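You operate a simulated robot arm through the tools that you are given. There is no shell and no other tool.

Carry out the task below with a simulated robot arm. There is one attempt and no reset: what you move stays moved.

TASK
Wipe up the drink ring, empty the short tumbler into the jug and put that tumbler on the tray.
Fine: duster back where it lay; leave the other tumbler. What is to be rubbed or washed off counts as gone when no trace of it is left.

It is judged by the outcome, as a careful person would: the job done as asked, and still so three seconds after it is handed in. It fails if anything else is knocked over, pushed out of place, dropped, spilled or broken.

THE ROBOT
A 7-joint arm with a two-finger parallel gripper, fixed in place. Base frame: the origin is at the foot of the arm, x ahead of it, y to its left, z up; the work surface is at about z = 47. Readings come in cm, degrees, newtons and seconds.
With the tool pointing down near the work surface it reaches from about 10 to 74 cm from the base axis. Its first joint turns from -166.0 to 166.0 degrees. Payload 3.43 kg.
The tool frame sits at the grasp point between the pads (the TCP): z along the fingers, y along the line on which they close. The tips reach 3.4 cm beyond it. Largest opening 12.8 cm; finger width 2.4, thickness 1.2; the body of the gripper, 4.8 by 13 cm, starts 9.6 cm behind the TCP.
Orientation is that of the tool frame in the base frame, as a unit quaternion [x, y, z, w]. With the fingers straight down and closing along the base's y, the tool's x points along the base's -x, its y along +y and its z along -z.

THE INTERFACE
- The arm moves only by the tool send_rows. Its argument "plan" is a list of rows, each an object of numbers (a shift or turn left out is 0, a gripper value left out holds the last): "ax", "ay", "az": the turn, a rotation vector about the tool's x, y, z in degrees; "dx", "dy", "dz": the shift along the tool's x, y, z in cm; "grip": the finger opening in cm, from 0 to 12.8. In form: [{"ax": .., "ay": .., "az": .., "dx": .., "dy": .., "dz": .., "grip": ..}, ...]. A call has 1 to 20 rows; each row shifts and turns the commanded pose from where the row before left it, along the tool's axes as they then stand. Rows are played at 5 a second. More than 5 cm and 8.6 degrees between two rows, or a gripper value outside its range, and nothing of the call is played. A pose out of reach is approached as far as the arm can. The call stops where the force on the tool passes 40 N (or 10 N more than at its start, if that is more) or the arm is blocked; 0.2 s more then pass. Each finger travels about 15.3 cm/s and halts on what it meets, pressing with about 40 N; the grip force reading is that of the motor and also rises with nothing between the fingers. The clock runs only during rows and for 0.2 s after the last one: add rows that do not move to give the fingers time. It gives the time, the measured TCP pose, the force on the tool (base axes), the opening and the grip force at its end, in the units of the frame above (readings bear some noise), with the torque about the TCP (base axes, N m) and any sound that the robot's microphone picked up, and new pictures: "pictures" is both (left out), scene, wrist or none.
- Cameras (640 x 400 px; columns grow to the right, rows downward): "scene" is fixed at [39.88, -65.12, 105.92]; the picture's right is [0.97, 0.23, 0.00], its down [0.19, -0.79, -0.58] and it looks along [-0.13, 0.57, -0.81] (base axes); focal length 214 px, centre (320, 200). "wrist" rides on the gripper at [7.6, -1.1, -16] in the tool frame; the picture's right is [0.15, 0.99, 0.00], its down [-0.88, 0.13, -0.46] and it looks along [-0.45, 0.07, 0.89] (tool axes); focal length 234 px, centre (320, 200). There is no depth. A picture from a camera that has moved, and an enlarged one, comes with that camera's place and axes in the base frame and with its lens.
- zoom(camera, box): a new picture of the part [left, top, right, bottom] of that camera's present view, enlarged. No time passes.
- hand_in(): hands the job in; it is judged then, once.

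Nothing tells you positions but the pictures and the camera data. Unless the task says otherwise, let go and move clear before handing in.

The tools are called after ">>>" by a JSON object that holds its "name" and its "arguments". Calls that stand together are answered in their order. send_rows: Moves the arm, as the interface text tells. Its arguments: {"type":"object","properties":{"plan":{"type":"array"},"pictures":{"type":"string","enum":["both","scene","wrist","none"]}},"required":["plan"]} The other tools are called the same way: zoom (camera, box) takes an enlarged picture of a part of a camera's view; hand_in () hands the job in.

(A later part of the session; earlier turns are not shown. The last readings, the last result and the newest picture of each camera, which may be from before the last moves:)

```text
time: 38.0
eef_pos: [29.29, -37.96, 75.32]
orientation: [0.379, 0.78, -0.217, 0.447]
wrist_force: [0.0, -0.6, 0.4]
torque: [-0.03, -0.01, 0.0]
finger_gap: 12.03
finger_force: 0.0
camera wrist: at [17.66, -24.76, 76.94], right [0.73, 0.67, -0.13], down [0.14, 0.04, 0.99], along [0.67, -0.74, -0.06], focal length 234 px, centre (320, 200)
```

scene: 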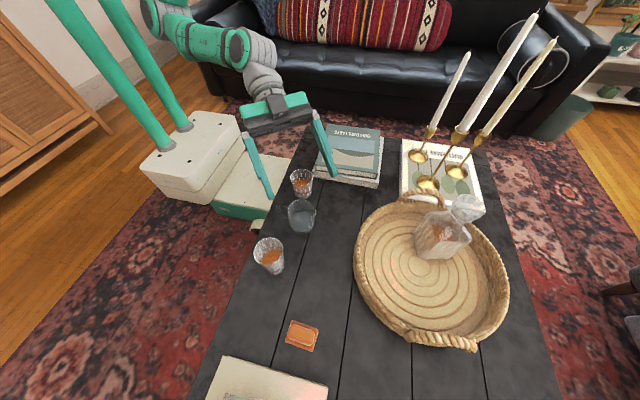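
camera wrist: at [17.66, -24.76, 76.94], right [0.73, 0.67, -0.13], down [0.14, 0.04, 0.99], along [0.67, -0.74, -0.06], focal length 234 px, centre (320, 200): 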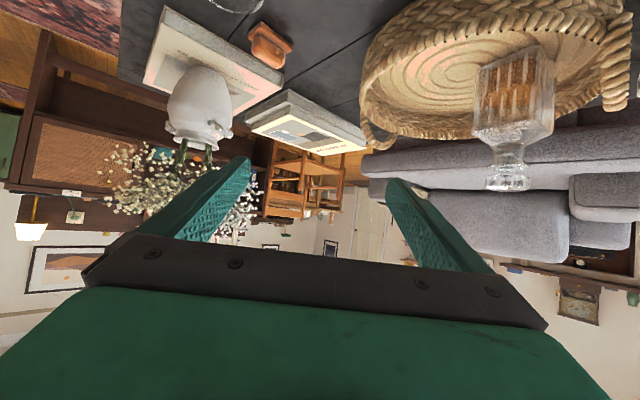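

The tilt works to 60°. Continuing the rehearsal to about 110°.

>>> {"name": "send_rows", "arguments": {"plan": [{"ay": -8.5}, {"ay": -8.5}, {"ay": -8.5}, {"ay": -8.5}, {"ay": -8.5}, {"ay": -8.5}, {}]}}

```text
time: 39.6
eef_pos: [29.3, -37.86, 75.44]
orientation: [0.249, 0.511, -0.361, 0.739]
wrist_force: [0.0, -0.5, 0.7]
torque: [0.0, 0.02, 0.02]
finger_gap: 12.01
finger_force: 0.1
camera wrist: at [20.91, -28.89, 62.79], right [0.81, 0.57, -0.14], down [-0.35, 0.66, 0.66], along [0.47, -0.49, 0.73], focal length 234 px, centre (320, 200)
```

scene: 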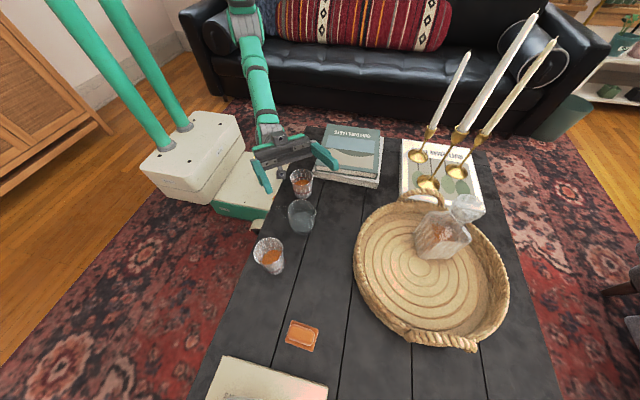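
wrist: 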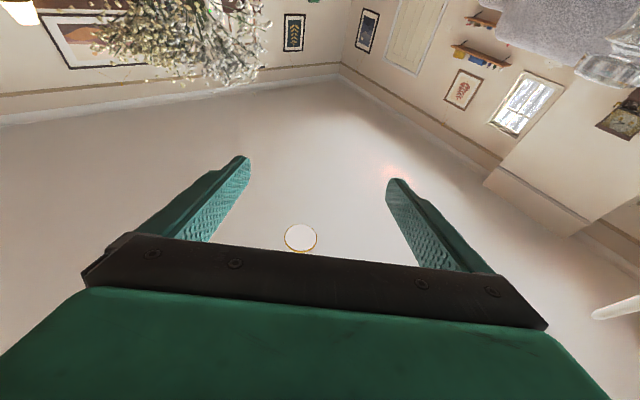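

>>> {"name": "zoom", "arguments": {"camera": "scene", "box": [200, 0, 370, 240]}}

```text
1.67 times, centred on (285, 120) of scene
camera zoom: at [39.88, -65.12, 105.92], right [0.97, 0.23, 0.0], down [0.19, -0.79, -0.58], along [-0.13, 0.57, -0.81], focal length 358 px, centre (378, 333)
```

zoom: 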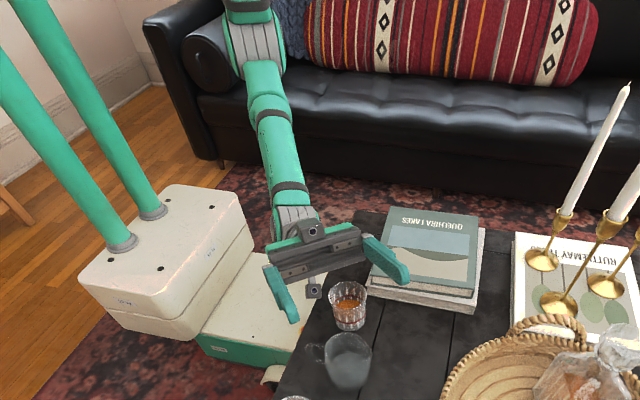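

The rehearsal reached about 110° with no obstruction. I'll bring the hand back upright, move above the short tumbler, and line up.

>>> {"name": "send_rows", "arguments": {"plan": [{"ay": 8.5}, {"ay": 8.5}, {"ay": 8.5}, {"ay": 8.5}, {"ay": 8.5}, {"ay": 8.5}, {"ay": 8.5}, {"ay": 8.5}, {"ay": 8.5}, {"ay": 8.5}, {"ay": 8.5}, {"ay": 8.5}, {"ay": 8.5}, {"dx": 3.27, "dy": 1.14, "dz": 1.6}, {"dx": 3.27, "dy": 1.14, "dz": 1.6}, {"dx": 3.27, "dy": 1.14, "dz": 1.6}, {"dx": 3.27, "dy": 1.14, "dz": 1.6}, {"dx": 3.27, "dy": 1.14, "dz": 1.6, "grip": 11}, {}]}}

```text
time: 43.6
eef_pos: [24.99, -22.79, 64.41]
orientation: [0.436, 0.894, -0.043, 0.089]
wrist_force: [0.4, 0.4, 0.5]
torque: [0.02, -0.02, 0.0]
finger_gap: 10.99
finger_force: 0.1
out of reach, approached as far as the arm can: row 13
camera wrist: at [17.6, -15.22, 78.67], right [0.69, 0.72, -0.03], down [0.58, -0.53, 0.62], along [0.43, -0.44, -0.78], focal length 234 px, centre (320, 200)
```

scene: 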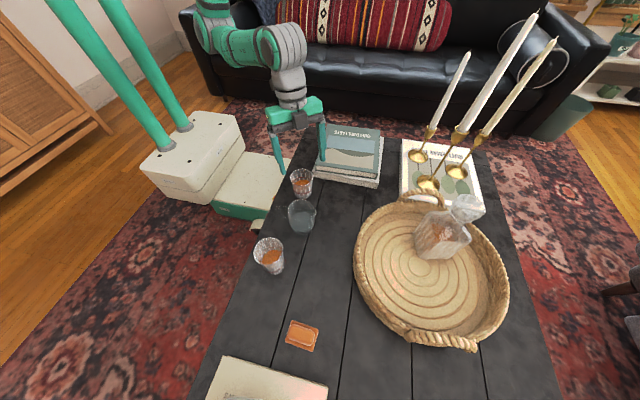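
wrist: 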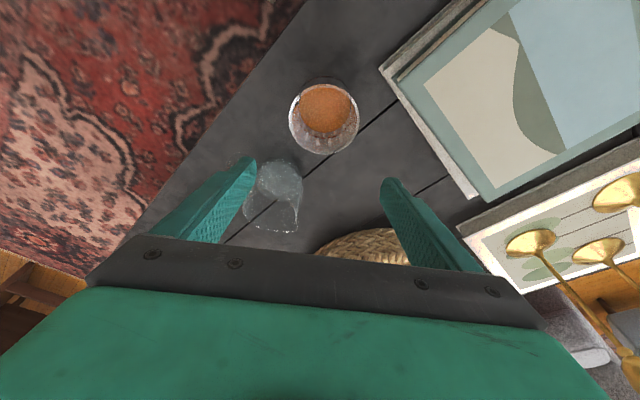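

The last bit of righting wasn't reachable there, so the hand is still tilted about 11°. I'll try to level it here.

>>> {"name": "send_rows", "arguments": {"plan": [{"dz": -1.5}, {"ay": 3.8}, {"ay": 3.8}, {"ay": 3.7}, {}]}}

```text
time: 44.8
eef_pos: [24.8, -22.7, 65.81]
orientation: [0.438, 0.899, 0.0, 0.001]
wrist_force: [0.1, -0.3, 0.3]
torque: [0.02, -0.03, 0.01]
finger_gap: 11.03
finger_force: 0.1
camera wrist: at [19.3, -17.46, 81.77], right [0.69, 0.72, 0.0], down [0.65, -0.61, 0.46], along [0.33, -0.31, -0.89], focal length 234 px, centre (320, 200)
```

scene: 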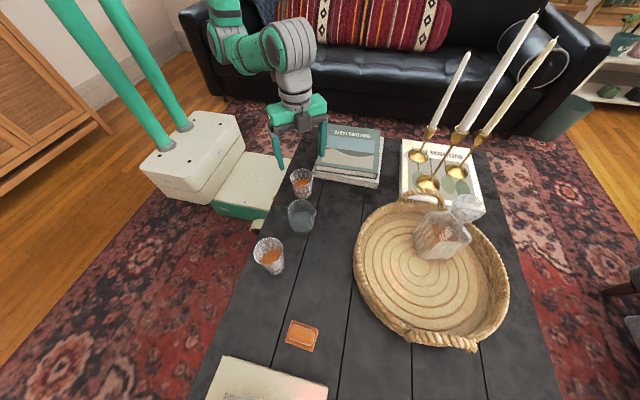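
wrist: 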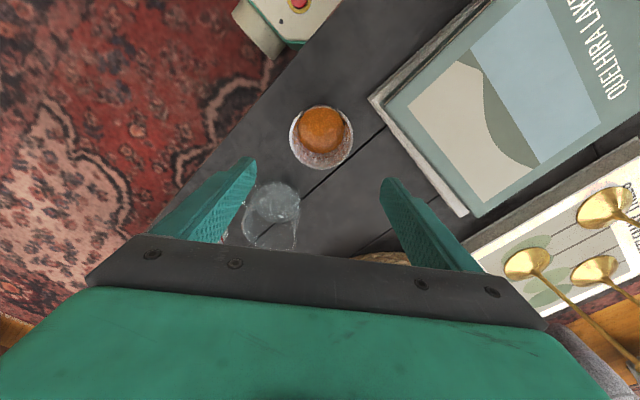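

>>> {"name": "zoom", "arguments": {"camera": "wrist", "box": [260, 80, 400, 200]}}

>>> {"name": "zoom", "arguments": {"camera": "scene", "box": [240, 80, 350, 240]}}

```text
3.33 times, centred on (330, 140) of wrist
camera zoom: at [19.3, -17.46, 81.77], right [0.69, 0.72, 0.0], down [0.65, -0.61, 0.46], along [0.33, -0.31, -0.89], focal length 781 px, centre (287, 400)
```

zoom: 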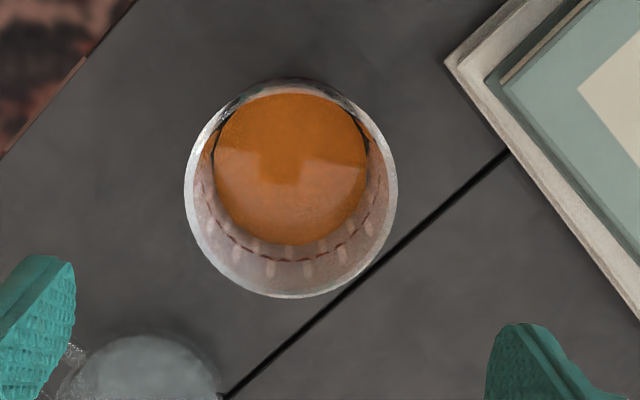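

```text
2.50 times, centred on (295, 160) of scene
camera zoom: at [39.88, -65.12, 105.92], right [0.97, 0.23, 0.0], down [0.19, -0.79, -0.58], along [-0.13, 0.57, -0.81], focal length 536 px, centre (382, 300)
```

zoom: 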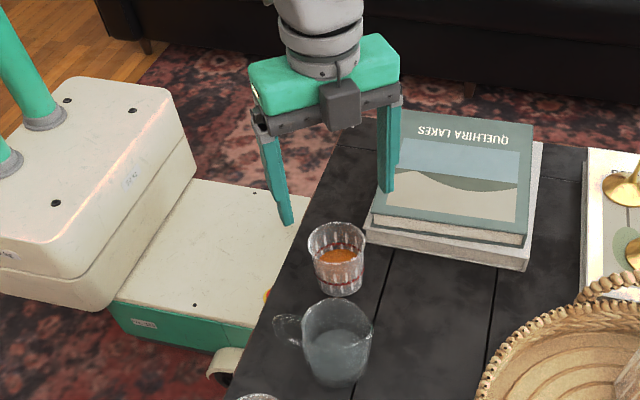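

Level now. The tumbler's centre reads (23.5, -21.3). I'll centre over it and lower part way to check alignment.

>>> {"name": "send_rows", "arguments": {"plan": [{"dx": 0.917, "dy": -0.077}, {"dx": 0.917, "dy": -0.077}, {"dz": 2.5}, {"dz": 2.5}, {}]}}

```text
time: 46.0
eef_pos: [23.56, -21.74, 60.76]
orientation: [0.438, 0.899, 0.0, -0.001]
wrist_force: [-0.7, 0.0, 0.2]
torque: [-0.01, -0.02, -0.01]
finger_gap: 11.0
finger_force: 0.0
camera wrist: at [18.04, -16.35, 76.72], right [0.69, 0.73, 0.0], down [0.65, -0.61, 0.46], along [0.33, -0.31, -0.89], focal length 234 px, centre (320, 200)
```

scene: 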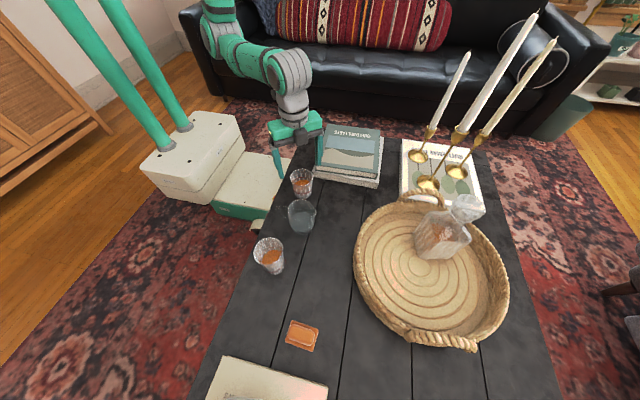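
wrist: 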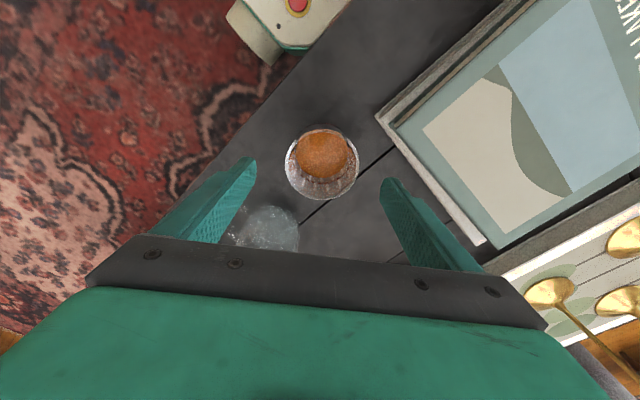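

>>> {"name": "zoom", "arguments": {"camera": "wrist", "box": [260, 100, 390, 220]}}

```text
3.33 times, centred on (325, 160) of wrist
camera zoom: at [18.04, -16.35, 76.72], right [0.69, 0.73, 0.0], down [0.65, -0.61, 0.46], along [0.33, -0.31, -0.89], focal length 781 px, centre (303, 333)
```

zoom: 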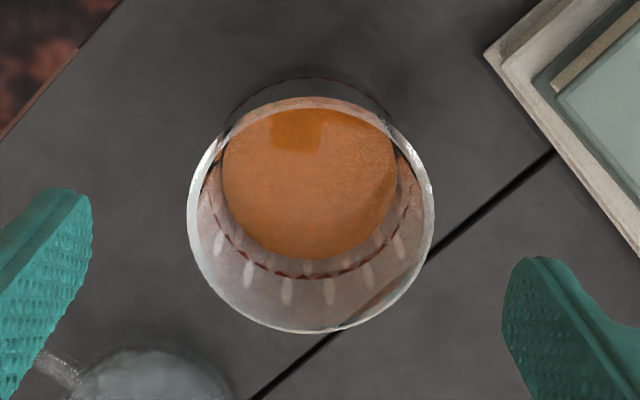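

The rim is about 2–3 mm off the tool axis. I'll correct that, lower around the tumbler and check again before closing.

>>> {"name": "send_rows", "arguments": {"plan": [{"dx": 0.2, "dy": 0.25}, {"dz": 2.3}, {"dz": 2.3}, {"dz": 2.3}, {"dz": 2.2}, {}]}}

```text
time: 47.4
eef_pos: [23.59, -20.9, 51.55]
orientation: [0.438, 0.899, 0.0, 0.0]
wrist_force: [0.3, 0.7, -0.2]
torque: [0.01, -0.02, -0.03]
finger_gap: 10.97
finger_force: 0.1
camera wrist: at [18.0, -15.8, 67.68], right [0.69, 0.73, 0.0], down [0.65, -0.61, 0.46], along [0.33, -0.31, -0.89], focal length 234 px, centre (320, 200)
```

scene: 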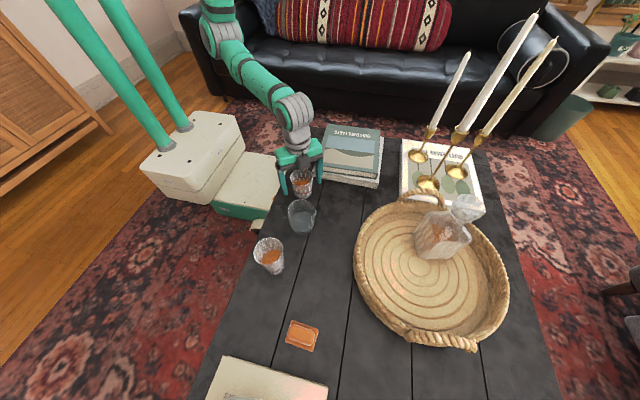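
wrist: 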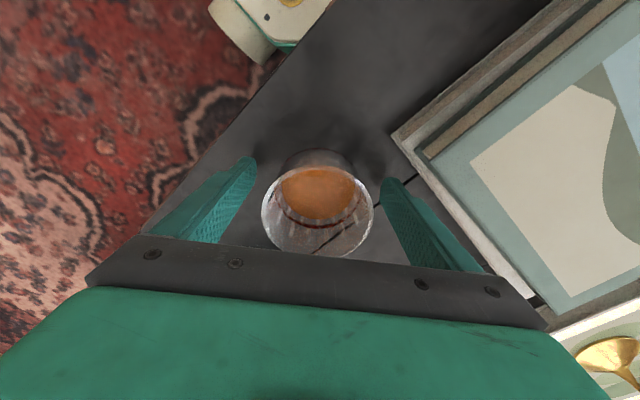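

>>> {"name": "zoom", "arguments": {"camera": "wrist", "box": [240, 130, 400, 270]}}

```text
2.86 times, centred on (320, 200) of wrist
camera zoom: at [18.0, -15.8, 67.68], right [0.69, 0.73, 0.0], down [0.65, -0.61, 0.46], along [0.33, -0.31, -0.89], focal length 669 px, centre (320, 200)
```

zoom: 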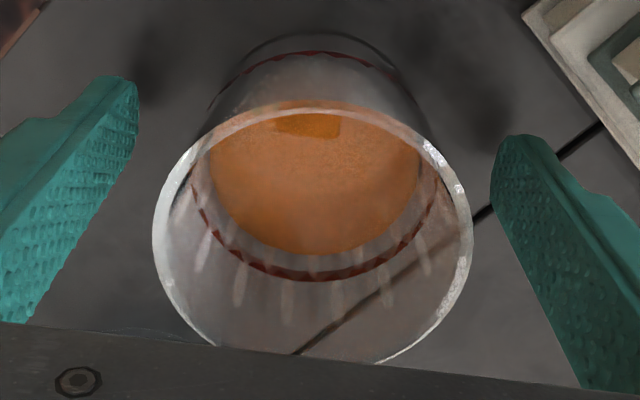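

Well aligned. Closing gently on the tumbler.

>>> {"name": "send_rows", "arguments": {"plan": [{"grip": 9.5}, {"grip": 8.5}, {"grip": 7.8}, {"grip": 7.2}, {"grip": 6.8}, {"grip": 6.4}, {"grip": 6.0}, {}, {}]}}

```text
time: 49.4
eef_pos: [23.67, -21.11, 51.67]
orientation: [0.438, 0.899, 0.0, 0.0]
wrist_force: [-0.3, -0.2, 1.7]
torque: [-0.02, -0.03, -0.04]
finger_gap: 7.15
finger_force: 40.2
camera wrist: at [17.99, -15.8, 67.71], right [0.69, 0.72, 0.0], down [0.65, -0.61, 0.46], along [0.33, -0.31, -0.89], focal length 234 px, centre (320, 200)
```

scene: 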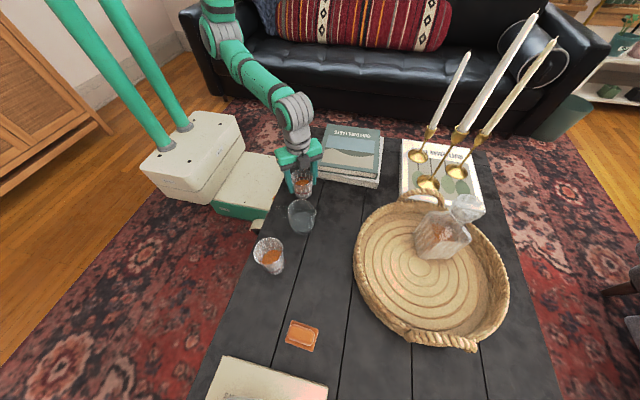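
wrist: 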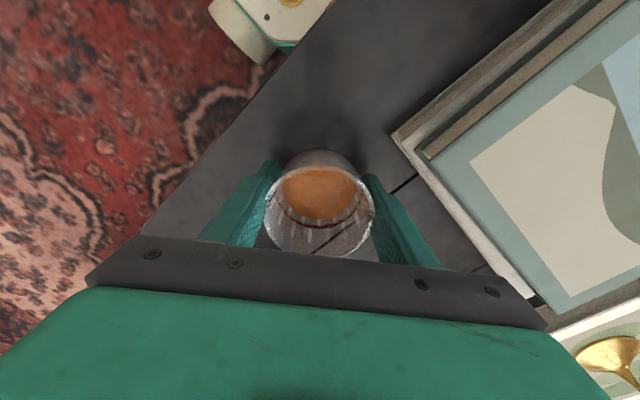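

The grip is firm at the rim width (7.15). I'll lift slowly, a few centimetres, and check the tumbler stays put in the fingers.

>>> {"name": "send_rows", "arguments": {"plan": [{"dz": -0.2}, {"dz": -0.4}, {"dz": -0.6}, {"dz": -0.8}, {"dz": -1.0}, {"dz": -1.0}, {"dz": -0.8}, {"dz": -0.4}, {}, {}]}}

```text
time: 51.6
eef_pos: [23.48, -21.16, 56.84]
orientation: [0.438, 0.899, -0.001, 0.0]
wrist_force: [0.7, 0.1, -4.0]
torque: [0.02, 0.03, -0.01]
finger_gap: 7.16
finger_force: 39.8
camera wrist: at [18.04, -15.93, 72.88], right [0.69, 0.72, 0.0], down [0.65, -0.61, 0.46], along [0.33, -0.31, -0.89], focal length 234 px, centre (320, 200)
```

scene: 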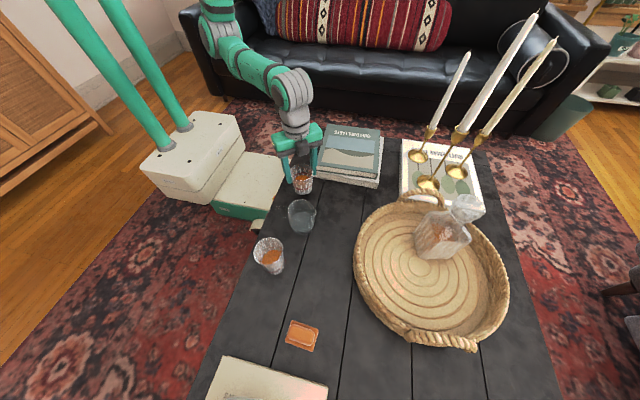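
wrist: 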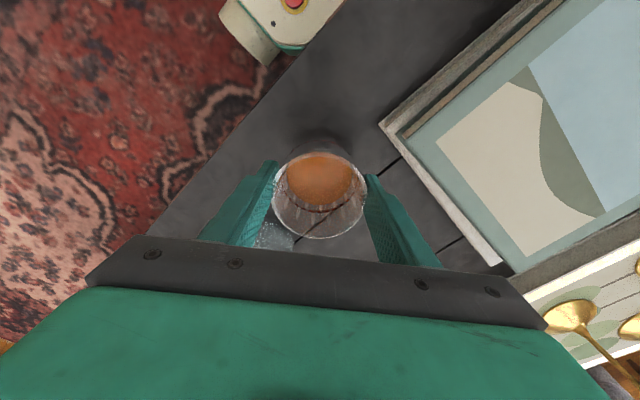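

>>> {"name": "zoom", "arguments": {"camera": "wrist", "box": [240, 130, 400, 270]}}

>>> {"name": "zoom", "arguments": {"camera": "scene", "box": [265, 110, 345, 240]}}

```text
2.86 times, centred on (320, 200) of wrist
camera zoom: at [18.04, -15.93, 72.88], right [0.69, 0.72, 0.0], down [0.65, -0.61, 0.46], along [0.33, -0.31, -0.89], focal length 669 px, centre (320, 200)
```

zoom: 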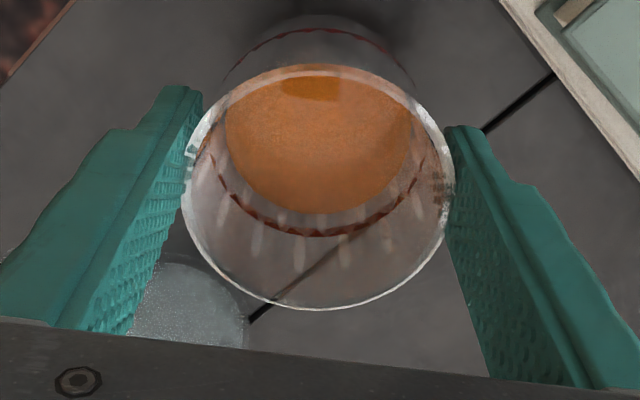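

```text
3.08 times, centred on (305, 175) of scene
camera zoom: at [39.88, -65.12, 105.92], right [0.97, 0.23, 0.0], down [0.19, -0.79, -0.58], along [-0.13, 0.57, -0.81], focal length 660 px, centre (366, 277)
```

zoom: 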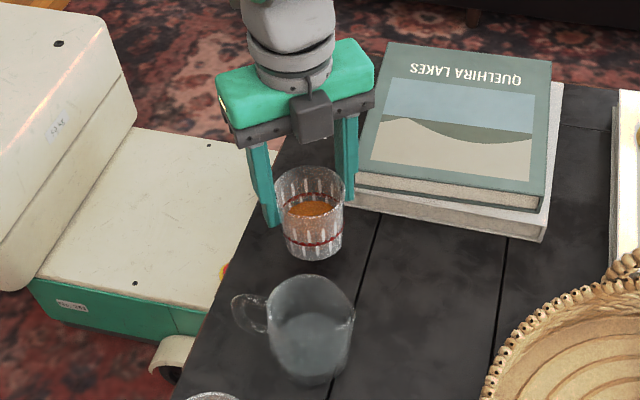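

>>> {"name": "send_rows", "arguments": {"plan": [{}], "pictures": "wrist"}}

>>> {"name": "zoom", "arguments": {"camera": "wrist", "box": [240, 130, 400, 270]}}

>>> {"name": "zoom", "arguments": {"camera": "scene", "box": [265, 110, 345, 240]}}

```text
time: 52.0
eef_pos: [23.5, -21.24, 56.8]
orientation: [0.438, 0.899, 0.0, 0.001]
wrist_force: [0.1, -0.1, -2.4]
torque: [0.03, 0.01, -0.01]
finger_gap: 7.14
finger_force: 40.4
camera wrist: at [18.04, -15.93, 72.87], right [0.69, 0.72, 0.0], down [0.65, -0.61, 0.46], along [0.33, -0.31, -0.89], focal length 234 px, centre (320, 200)
```

wrist: 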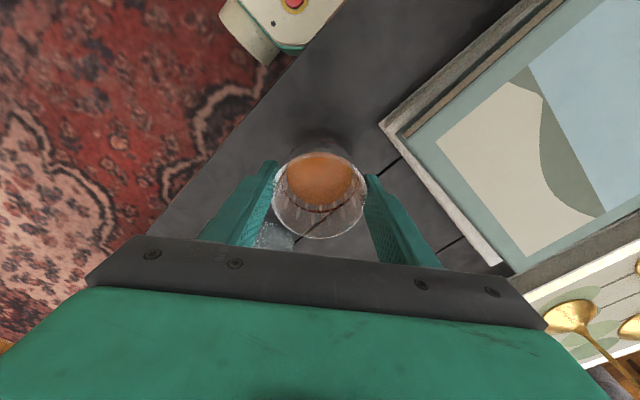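

```text
2.86 times, centred on (320, 200) of wrist
camera zoom: at [18.04, -15.93, 72.87], right [0.69, 0.72, 0.0], down [0.65, -0.61, 0.46], along [0.33, -0.31, -0.89], focal length 669 px, centre (320, 200)
```

zoom: 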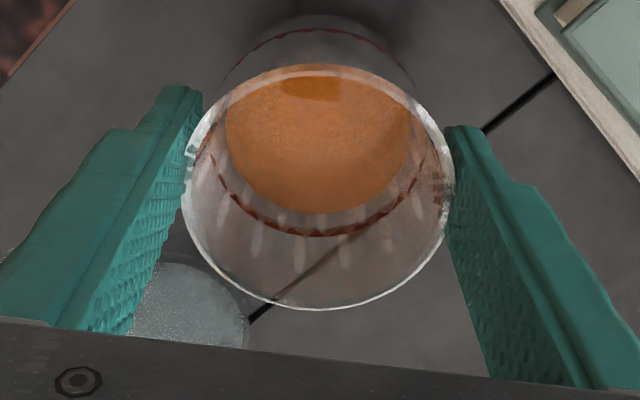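

```text
3.08 times, centred on (305, 175) of scene
camera zoom: at [39.88, -65.12, 105.92], right [0.97, 0.23, 0.0], down [0.19, -0.79, -0.58], along [-0.13, 0.57, -0.81], focal length 660 px, centre (366, 277)
```

zoom: 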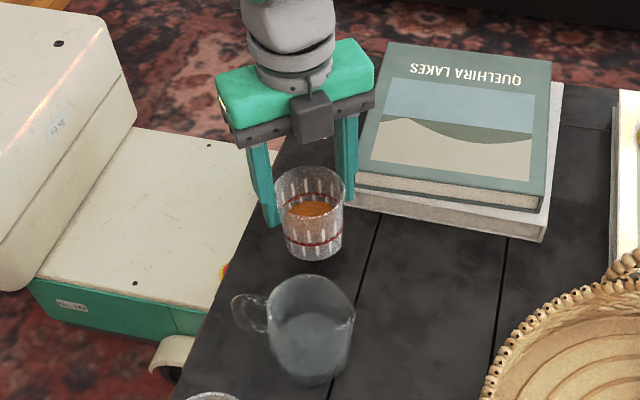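

The tumbler slid about 3 cm down along the fingers before catching, so its rim now sits at the pads. It is holding steady 2 cm above the table. I'll test with a small slow tilt, well below spilling, to see whether it turns with the hand or swings.

>>> {"name": "send_rows", "arguments": {"plan": [{"ay": -2}, {"ay": -3}, {"ay": -4}, {"ay": -4}, {"ay": -2}, {}, {}]}}

>>> {"name": "zoom", "arguments": {"camera": "wrist", "box": [240, 130, 400, 270]}}

>>> {"name": "zoom", "arguments": {"camera": "scene", "box": [265, 110, 345, 240]}}

```text
time: 53.6
eef_pos: [23.59, -21.17, 56.73]
orientation: [0.435, 0.891, -0.058, 0.117]
wrist_force: [-0.2, 0.4, -3.2]
torque: [0.04, 0.04, 0.02]
finger_gap: 7.15
finger_force: 40.0
camera wrist: at [15.64, -12.83, 70.34], right [0.69, 0.72, -0.04], down [0.55, -0.5, 0.67], along [0.46, -0.48, -0.74], focal length 234 px, centre (320, 200)
```

scene: 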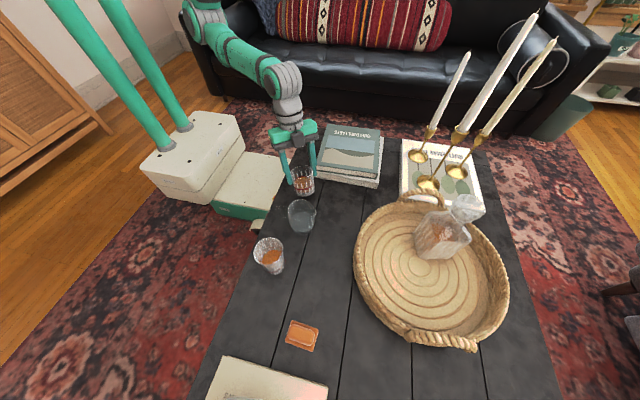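
wrist: 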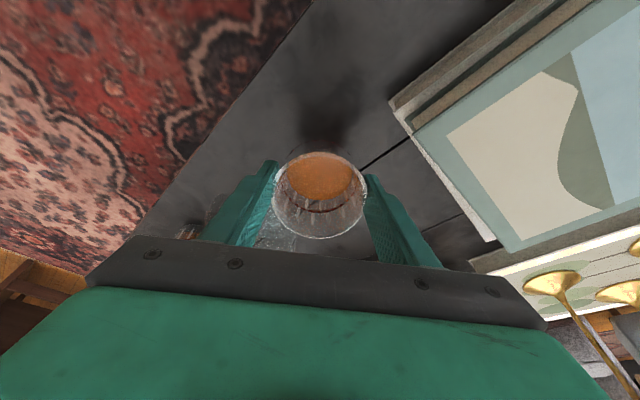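

```text
2.86 times, centred on (320, 200) of wrist
camera zoom: at [15.64, -12.83, 70.34], right [0.69, 0.72, -0.04], down [0.55, -0.5, 0.67], along [0.46, -0.48, -0.74], focal length 669 px, centre (320, 200)
```

zoom: 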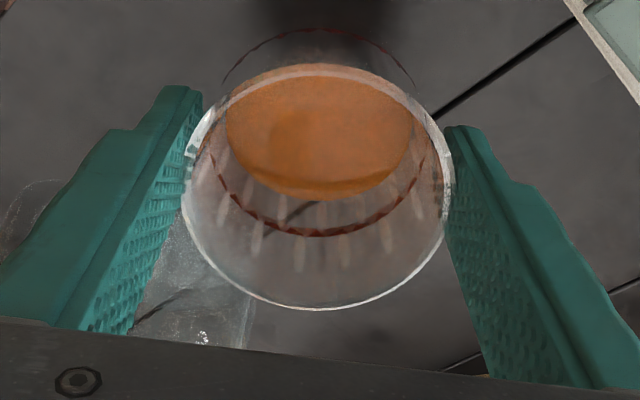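

```text
3.08 times, centred on (305, 175) of scene
camera zoom: at [39.88, -65.12, 105.92], right [0.97, 0.23, 0.0], down [0.19, -0.79, -0.58], along [-0.13, 0.57, -0.81], focal length 660 px, centre (366, 277)
```

zoom: 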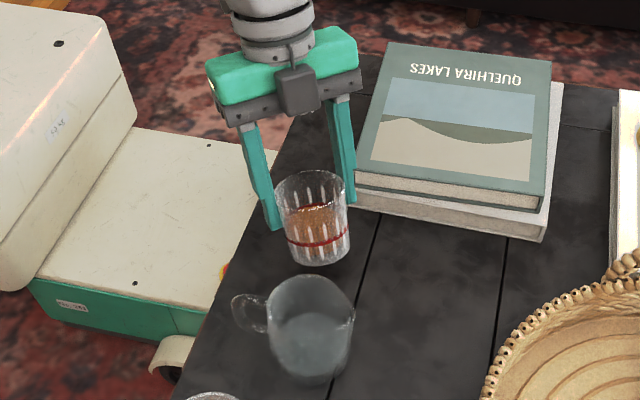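

The tumbler turns rigidly with the hand and the liquid stays level, so the grip is good for pouring. I'll lift it slowly to clear the jug.

>>> {"name": "send_rows", "arguments": {"plan": [{"dx": -0.078, "dz": -0.29}, {"dx": -0.155, "dz": -0.58}, {"dx": -0.233, "dz": -0.869}, {"dx": -0.285, "dz": -1.063}, {"dx": -0.311, "dz": -1.159}, {"dx": -0.311, "dz": -1.159}, {"dx": -0.311, "dz": -1.159}, {"dx": -0.311, "dz": -1.159}, {"dx": -0.311, "dz": -1.159}, {"dx": -0.259, "dz": -0.966}, {"dx": -0.207, "dz": -0.773}, {"dx": -0.104, "dz": -0.386}, {"dx": -0.052, "dz": -0.193}, {}, {}]}}

```text
time: 56.8
eef_pos: [23.74, -21.12, 68.12]
orientation: [0.435, 0.891, -0.058, 0.117]
wrist_force: [-0.7, -0.3, -2.5]
torque: [0.01, 0.06, 0.0]
finger_gap: 7.15
finger_force: 40.1
camera wrist: at [15.76, -12.83, 81.69], right [0.69, 0.72, -0.04], down [0.55, -0.5, 0.67], along [0.46, -0.48, -0.74], focal length 234 px, centre (320, 200)
```

scene: 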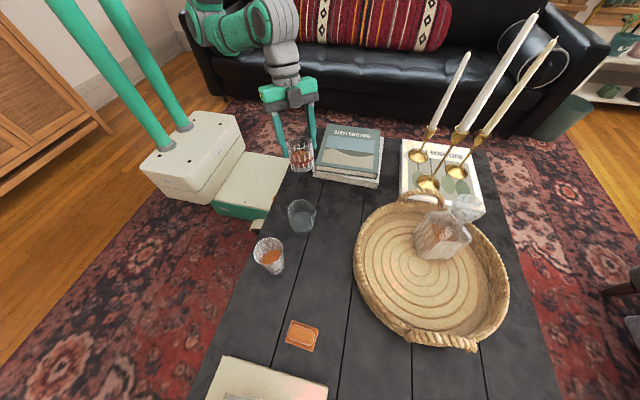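
wrist: 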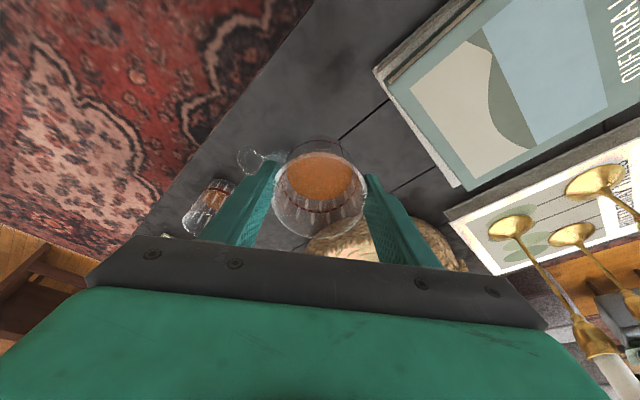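

Held steady. Now carrying it smoothly outward, past and above the jug, to the staging point.

>>> {"name": "send_rows", "arguments": {"plan": [{"dx": -0.291, "dy": -0.093, "dz": 0.078}, {"dx": -0.583, "dy": -0.186, "dz": 0.156}, {"dx": -0.874, "dy": -0.278, "dz": 0.234}, {"dx": -1.166, "dy": -0.371, "dz": 0.312}, {"dx": -1.36, "dy": -0.433, "dz": 0.364}, {"dx": -1.457, "dy": -0.464, "dz": 0.39}, {"dx": -1.457, "dy": -0.464, "dz": 0.39}, {"dx": -1.457, "dy": -0.464, "dz": 0.39}, {"dx": -1.457, "dy": -0.464, "dz": 0.39}, {"dx": -1.457, "dy": -0.464, "dz": 0.39}, {"dx": -1.457, "dy": -0.464, "dz": 0.39}, {"dx": -1.36, "dy": -0.433, "dz": 0.364}, {"dx": -1.166, "dy": -0.371, "dz": 0.312}, {"dx": -0.874, "dy": -0.278, "dz": 0.234}, {"dx": -0.583, "dy": -0.186, "dz": 0.156}, {"dx": -0.389, "dy": -0.124, "dz": 0.104}, {"dx": -0.194, "dy": -0.062, "dz": 0.052}, {}]}}

```text
time: 60.6
eef_pos: [30.47, -39.04, 68.17]
orientation: [0.435, 0.891, -0.057, 0.118]
wrist_force: [0.8, 0.4, -3.1]
torque: [0.04, 0.05, 0.02]
finger_gap: 7.14
finger_force: 40.0
camera wrist: at [22.58, -30.69, 81.71], right [0.69, 0.72, -0.04], down [0.55, -0.5, 0.67], along [0.46, -0.48, -0.74], focal length 234 px, centre (320, 200)
```

scene: 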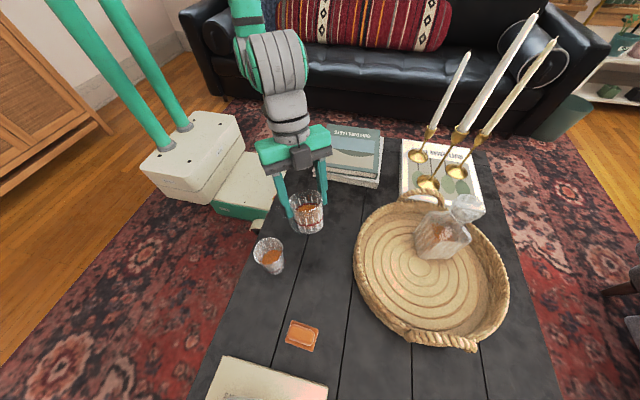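
wrist: 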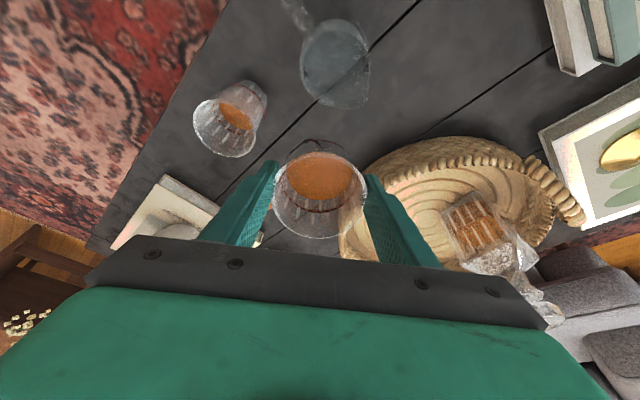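

>>> {"name": "zoom", "arguments": {"camera": "wrist", "box": [250, 0, 420, 130]}}

>>> {"name": "zoom", "arguments": {"camera": "scene", "box": [265, 150, 345, 250]}}

```text
3.08 times, centred on (335, 65) of wrist
camera zoom: at [22.58, -30.69, 81.71], right [0.69, 0.72, -0.04], down [0.55, -0.5, 0.67], along [0.46, -0.48, -0.74], focal length 720 px, centre (274, 615)
```

zoom: 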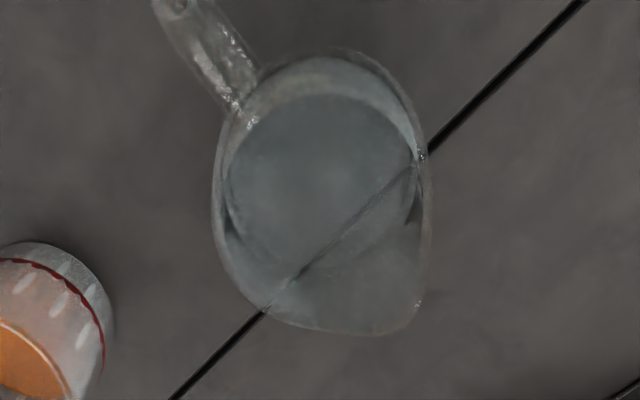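

```text
4.00 times, centred on (305, 200) of scene
camera zoom: at [39.88, -65.12, 105.92], right [0.97, 0.23, 0.0], down [0.19, -0.79, -0.58], along [-0.13, 0.57, -0.81], focal length 858 px, centre (380, 200)
```

zoom: 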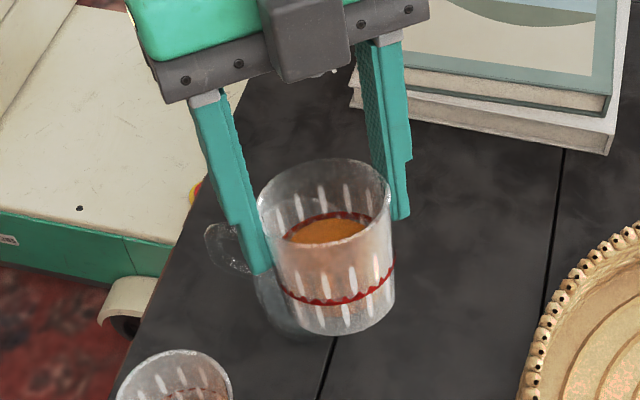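

The jug centre checks out at about (26.7, -34.2) and the tumbler is lined up on the pour axis. I'll tilt slowly to 40°, still short of spilling.

>>> {"name": "send_rows", "arguments": {"plan": [{"ay": -1}, {"ay": -2}, {"ay": -3}, {"ay": -3.5}, {"ay": -3.5}, {"ay": -3.5}, {"ay": -3.5}, {"ay": -2.5}, {"ay": -1.5}, {"ay": -1}, {}, {}]}}

>>> {"name": "zoom", "arguments": {"camera": "wrist", "box": [240, 130, 400, 270]}}

>>> {"name": "zoom", "arguments": {"camera": "scene", "box": [265, 150, 345, 250]}}

```text
time: 63.2
eef_pos: [30.5, -38.72, 68.15]
orientation: [0.412, 0.845, -0.15, 0.308]
wrist_force: [0.3, 0.1, -2.1]
torque: [0.04, 0.05, -0.01]
finger_gap: 7.13
finger_force: 39.6
camera wrist: at [19.69, -26.9, 75.56], right [0.71, 0.7, -0.09], down [0.34, -0.22, 0.92], along [0.62, -0.68, -0.39], focal length 234 px, centre (320, 200)
```

scene: 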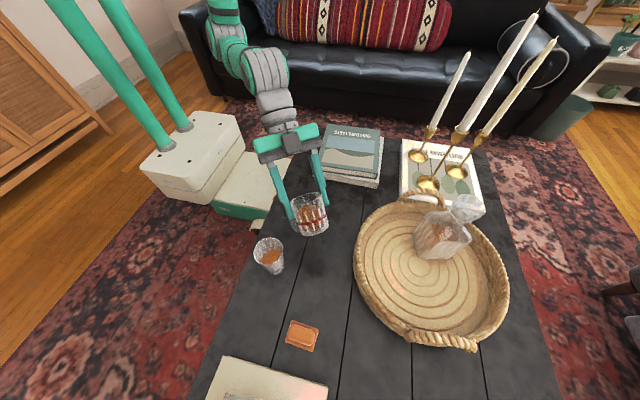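
wrist: 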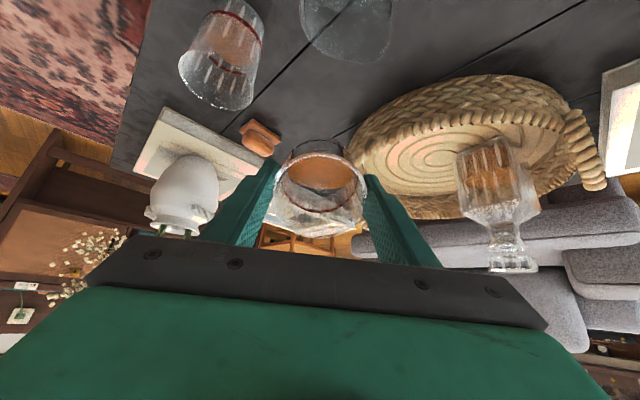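

```text
2.86 times, centred on (320, 200) of wrist
camera zoom: at [19.69, -26.9, 75.56], right [0.71, 0.7, -0.09], down [0.34, -0.22, 0.92], along [0.62, -0.68, -0.39], focal length 669 px, centre (320, 200)
```

zoom: 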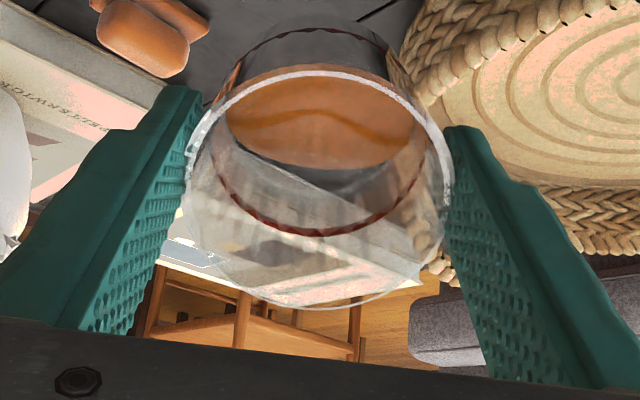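

```text
4.00 times, centred on (305, 200) of scene
camera zoom: at [39.88, -65.12, 105.92], right [0.97, 0.23, 0.0], down [0.19, -0.79, -0.58], along [-0.13, 0.57, -0.81], focal length 858 px, centre (380, 200)
```

zoom: 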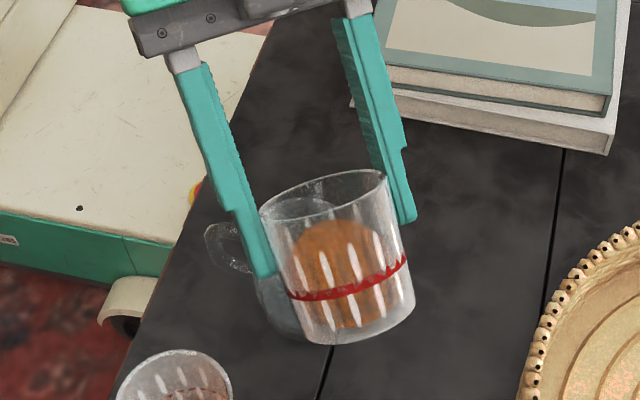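

The liquid is close to the lip at 40°, so I won't tilt further yet. I'll lower slowly so the lip sits over the jug mouth.

>>> {"name": "send_rows", "arguments": {"plan": [{"dx": 0.128, "dz": 0.089}, {"dx": 0.255, "dz": 0.178}, {"dx": 0.425, "dz": 0.296}, {"dx": 0.595, "dz": 0.414}, {"dx": 0.68, "dz": 0.474}, {"dx": 0.68, "dz": 0.474}, {"dx": 0.68, "dz": 0.474}, {"dx": 0.68, "dz": 0.474}, {"dx": 0.51, "dz": 0.355}, {"dx": 0.34, "dz": 0.237}, {"dx": 0.212, "dz": 0.148}, {"dx": 0.128, "dz": 0.089}, {}, {}]}}

>>> {"name": "zoom", "arguments": {"camera": "scene", "box": [265, 150, 345, 250]}}

>>> {"name": "zoom", "arguments": {"camera": "wrist", "box": [240, 130, 400, 270]}}

```text
time: 66.2
eef_pos: [29.45, -37.59, 61.8]
orientation: [0.412, 0.845, -0.15, 0.307]
wrist_force: [0.1, -0.2, -3.4]
torque: [0.09, 0.04, 0.03]
finger_gap: 7.15
finger_force: 40.0
camera wrist: at [18.63, -25.65, 69.27], right [0.71, 0.7, -0.09], down [0.34, -0.22, 0.92], along [0.62, -0.68, -0.39], focal length 234 px, centre (320, 200)
```

scene: 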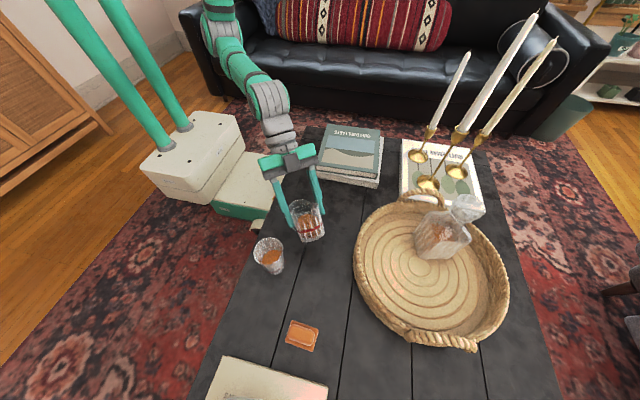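
wrist: 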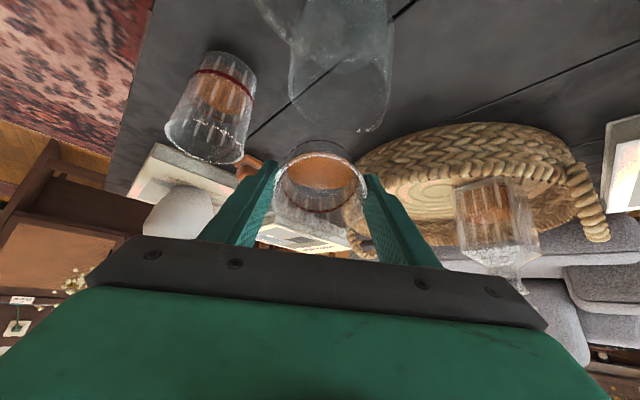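

```text
4.00 times, centred on (305, 200) of scene
camera zoom: at [39.88, -65.12, 105.92], right [0.97, 0.23, 0.0], down [0.19, -0.79, -0.58], along [-0.13, 0.57, -0.81], focal length 858 px, centre (380, 200)
```

zoom: 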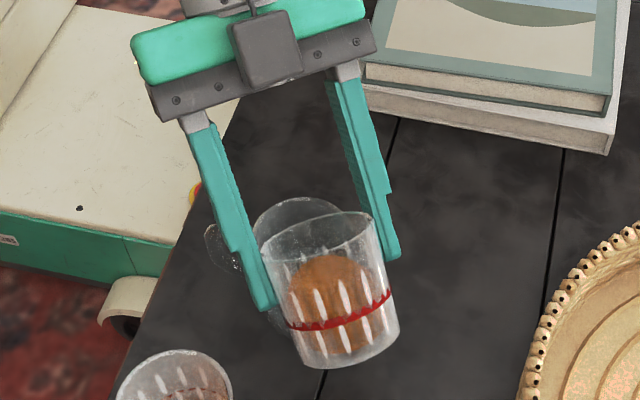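

```text
2.86 times, centred on (320, 200) of wrist
camera zoom: at [18.63, -25.65, 69.27], right [0.71, 0.7, -0.09], down [0.34, -0.22, 0.92], along [0.62, -0.68, -0.39], focal length 669 px, centre (320, 200)
```

zoom: 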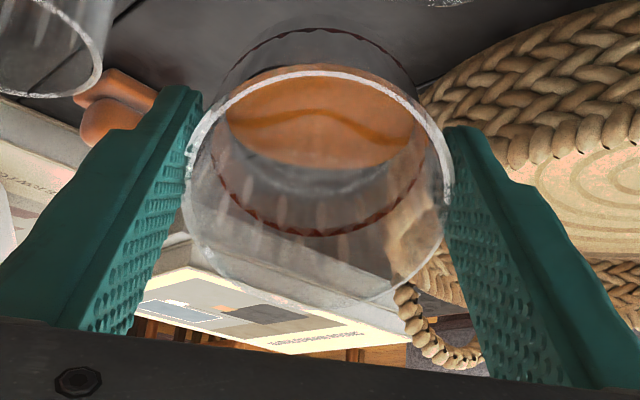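

The lip is over the mouth, about 3.5 cm above the jug rim. I'll start pouring slowly, pivoting about the lip.

>>> {"name": "send_rows", "arguments": {"plan": [{"ay": -1.5, "dz": -0.096}, {"ay": -1.5, "dz": -0.096}, {"ay": -1.5, "dz": -0.096}, {"ay": -1.5, "dz": -0.096}, {"ay": -1.5, "dz": -0.096}, {}]}}

>>> {"name": "zoom", "arguments": {"camera": "scene", "box": [265, 150, 345, 250]}}

>>> {"name": "zoom", "arguments": {"camera": "wrist", "box": [240, 0, 420, 250]}}

```text
time: 67.6
eef_pos: [29.1, -37.31, 62.22]
orientation: [0.401, 0.823, -0.177, 0.362]
wrist_force: [0.7, -0.1, -1.9]
torque: [0.07, 0.05, -0.03]
finger_gap: 7.15
finger_force: 39.5
camera wrist: at [17.83, -24.69, 67.46], right [0.72, 0.69, -0.11], down [0.26, -0.12, 0.96], along [0.64, -0.72, -0.27], focal length 234 px, centre (320, 200)
```

scene: 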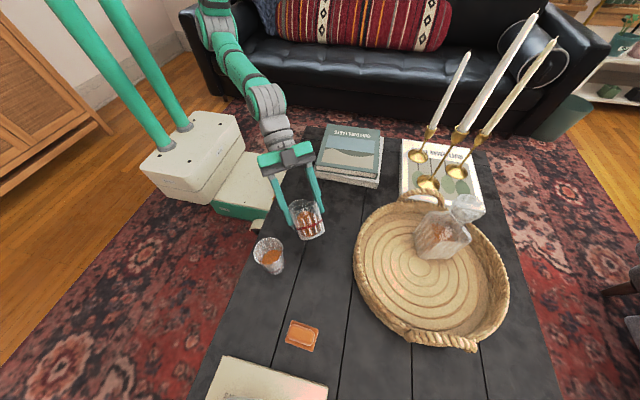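
wrist: 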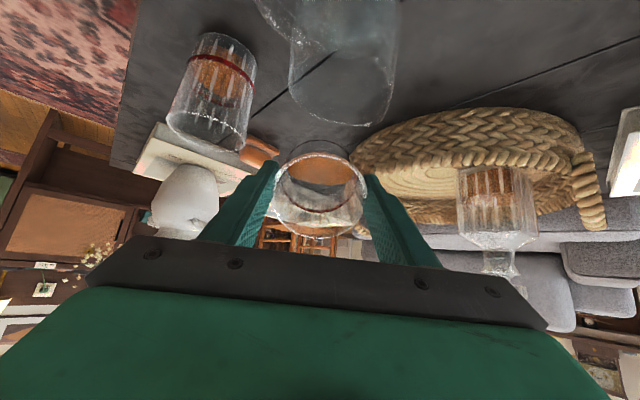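

```text
4.00 times, centred on (305, 200) of scene
camera zoom: at [39.88, -65.12, 105.92], right [0.97, 0.23, 0.0], down [0.19, -0.79, -0.58], along [-0.13, 0.57, -0.81], focal length 858 px, centre (380, 200)
```

zoom: 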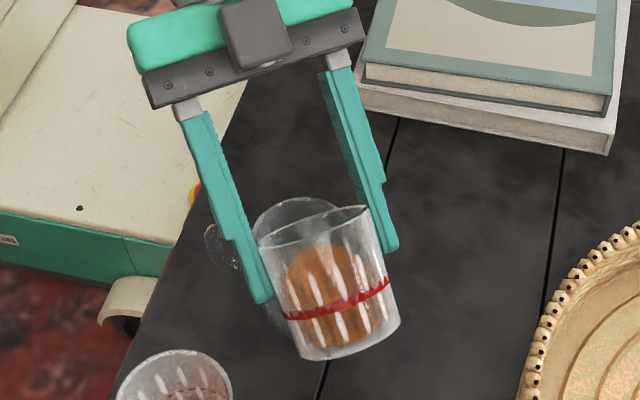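

```text
1.60 times, centred on (330, 125) of wrist
camera zoom: at [17.83, -24.69, 67.46], right [0.72, 0.69, -0.11], down [0.26, -0.12, 0.96], along [0.64, -0.72, -0.27], focal length 375 px, centre (304, 320)
```

zoom: 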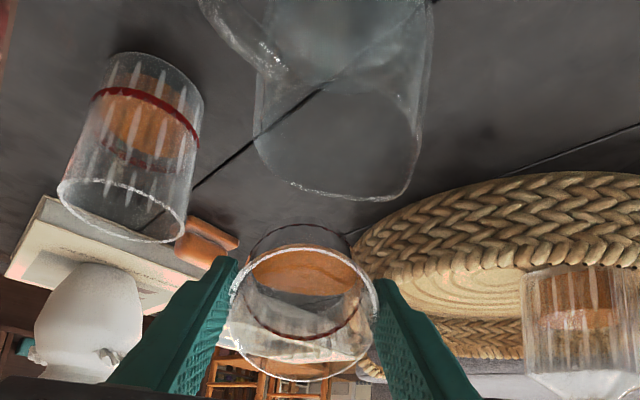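

No flow yet, and the alignment over the mouth is right. Continuing the tilt slowly.

>>> {"name": "send_rows", "arguments": {"plan": [{"ay": -1.5, "dz": -0.096}, {"ay": -1.5, "dz": -0.096}, {"ay": -1.5, "dz": -0.096}, {"ay": -1.5, "dz": -0.096}, {}]}}

>>> {"name": "zoom", "arguments": {"camera": "scene", "box": [265, 150, 345, 250]}}

>>> {"name": "zoom", "arguments": {"camera": "wrist", "box": [240, 0, 420, 250]}}

```text
time: 68.8
eef_pos: [29.01, -37.1, 62.52]
orientation: [0.391, 0.803, -0.197, 0.405]
wrist_force: [0.1, 0.0, -1.9]
torque: [0.07, 0.09, 0.0]
finger_gap: 7.15
finger_force: 39.8
camera wrist: at [17.47, -24.11, 65.96], right [0.73, 0.68, -0.12], down [0.2, -0.04, 0.98], along [0.66, -0.73, -0.17], focal length 234 px, centre (320, 200)
```

scene: 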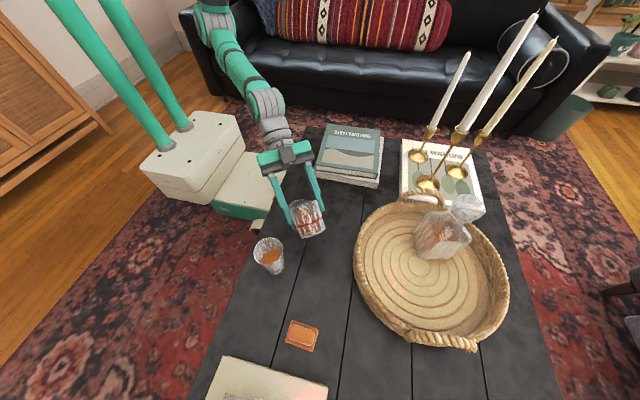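
wrist: 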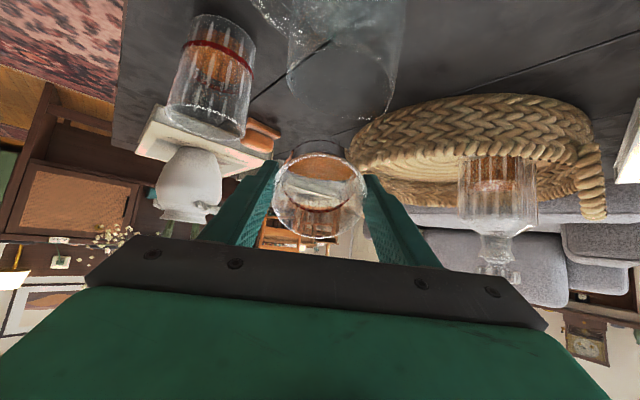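

```text
4.00 times, centred on (305, 200) of scene
camera zoom: at [39.88, -65.12, 105.92], right [0.97, 0.23, 0.0], down [0.19, -0.79, -0.58], along [-0.13, 0.57, -0.81], focal length 858 px, centre (380, 200)
```

zoom: 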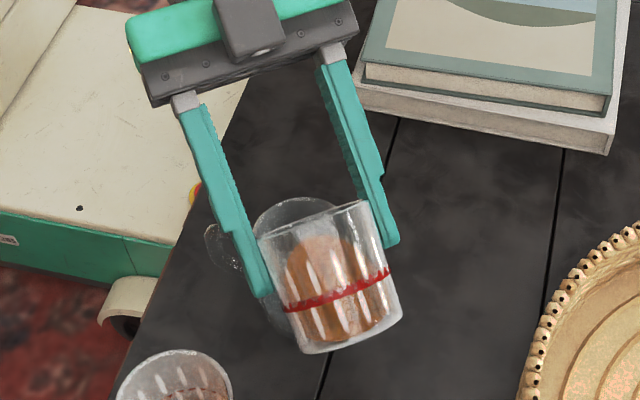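

```text
1.60 times, centred on (330, 125) of wrist
camera zoom: at [17.47, -24.11, 65.96], right [0.73, 0.68, -0.12], down [0.2, -0.04, 0.98], along [0.66, -0.73, -0.17], focal length 375 px, centre (304, 320)
```

zoom: 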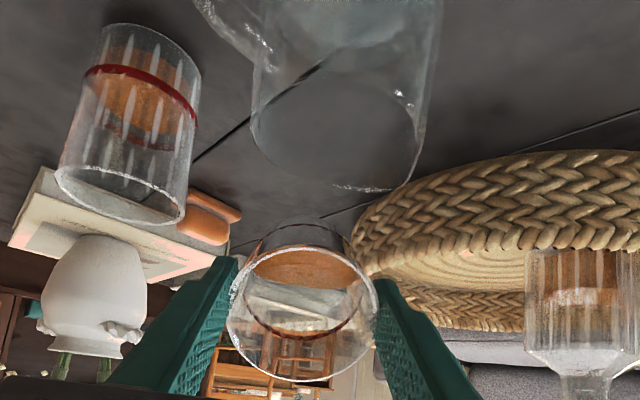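

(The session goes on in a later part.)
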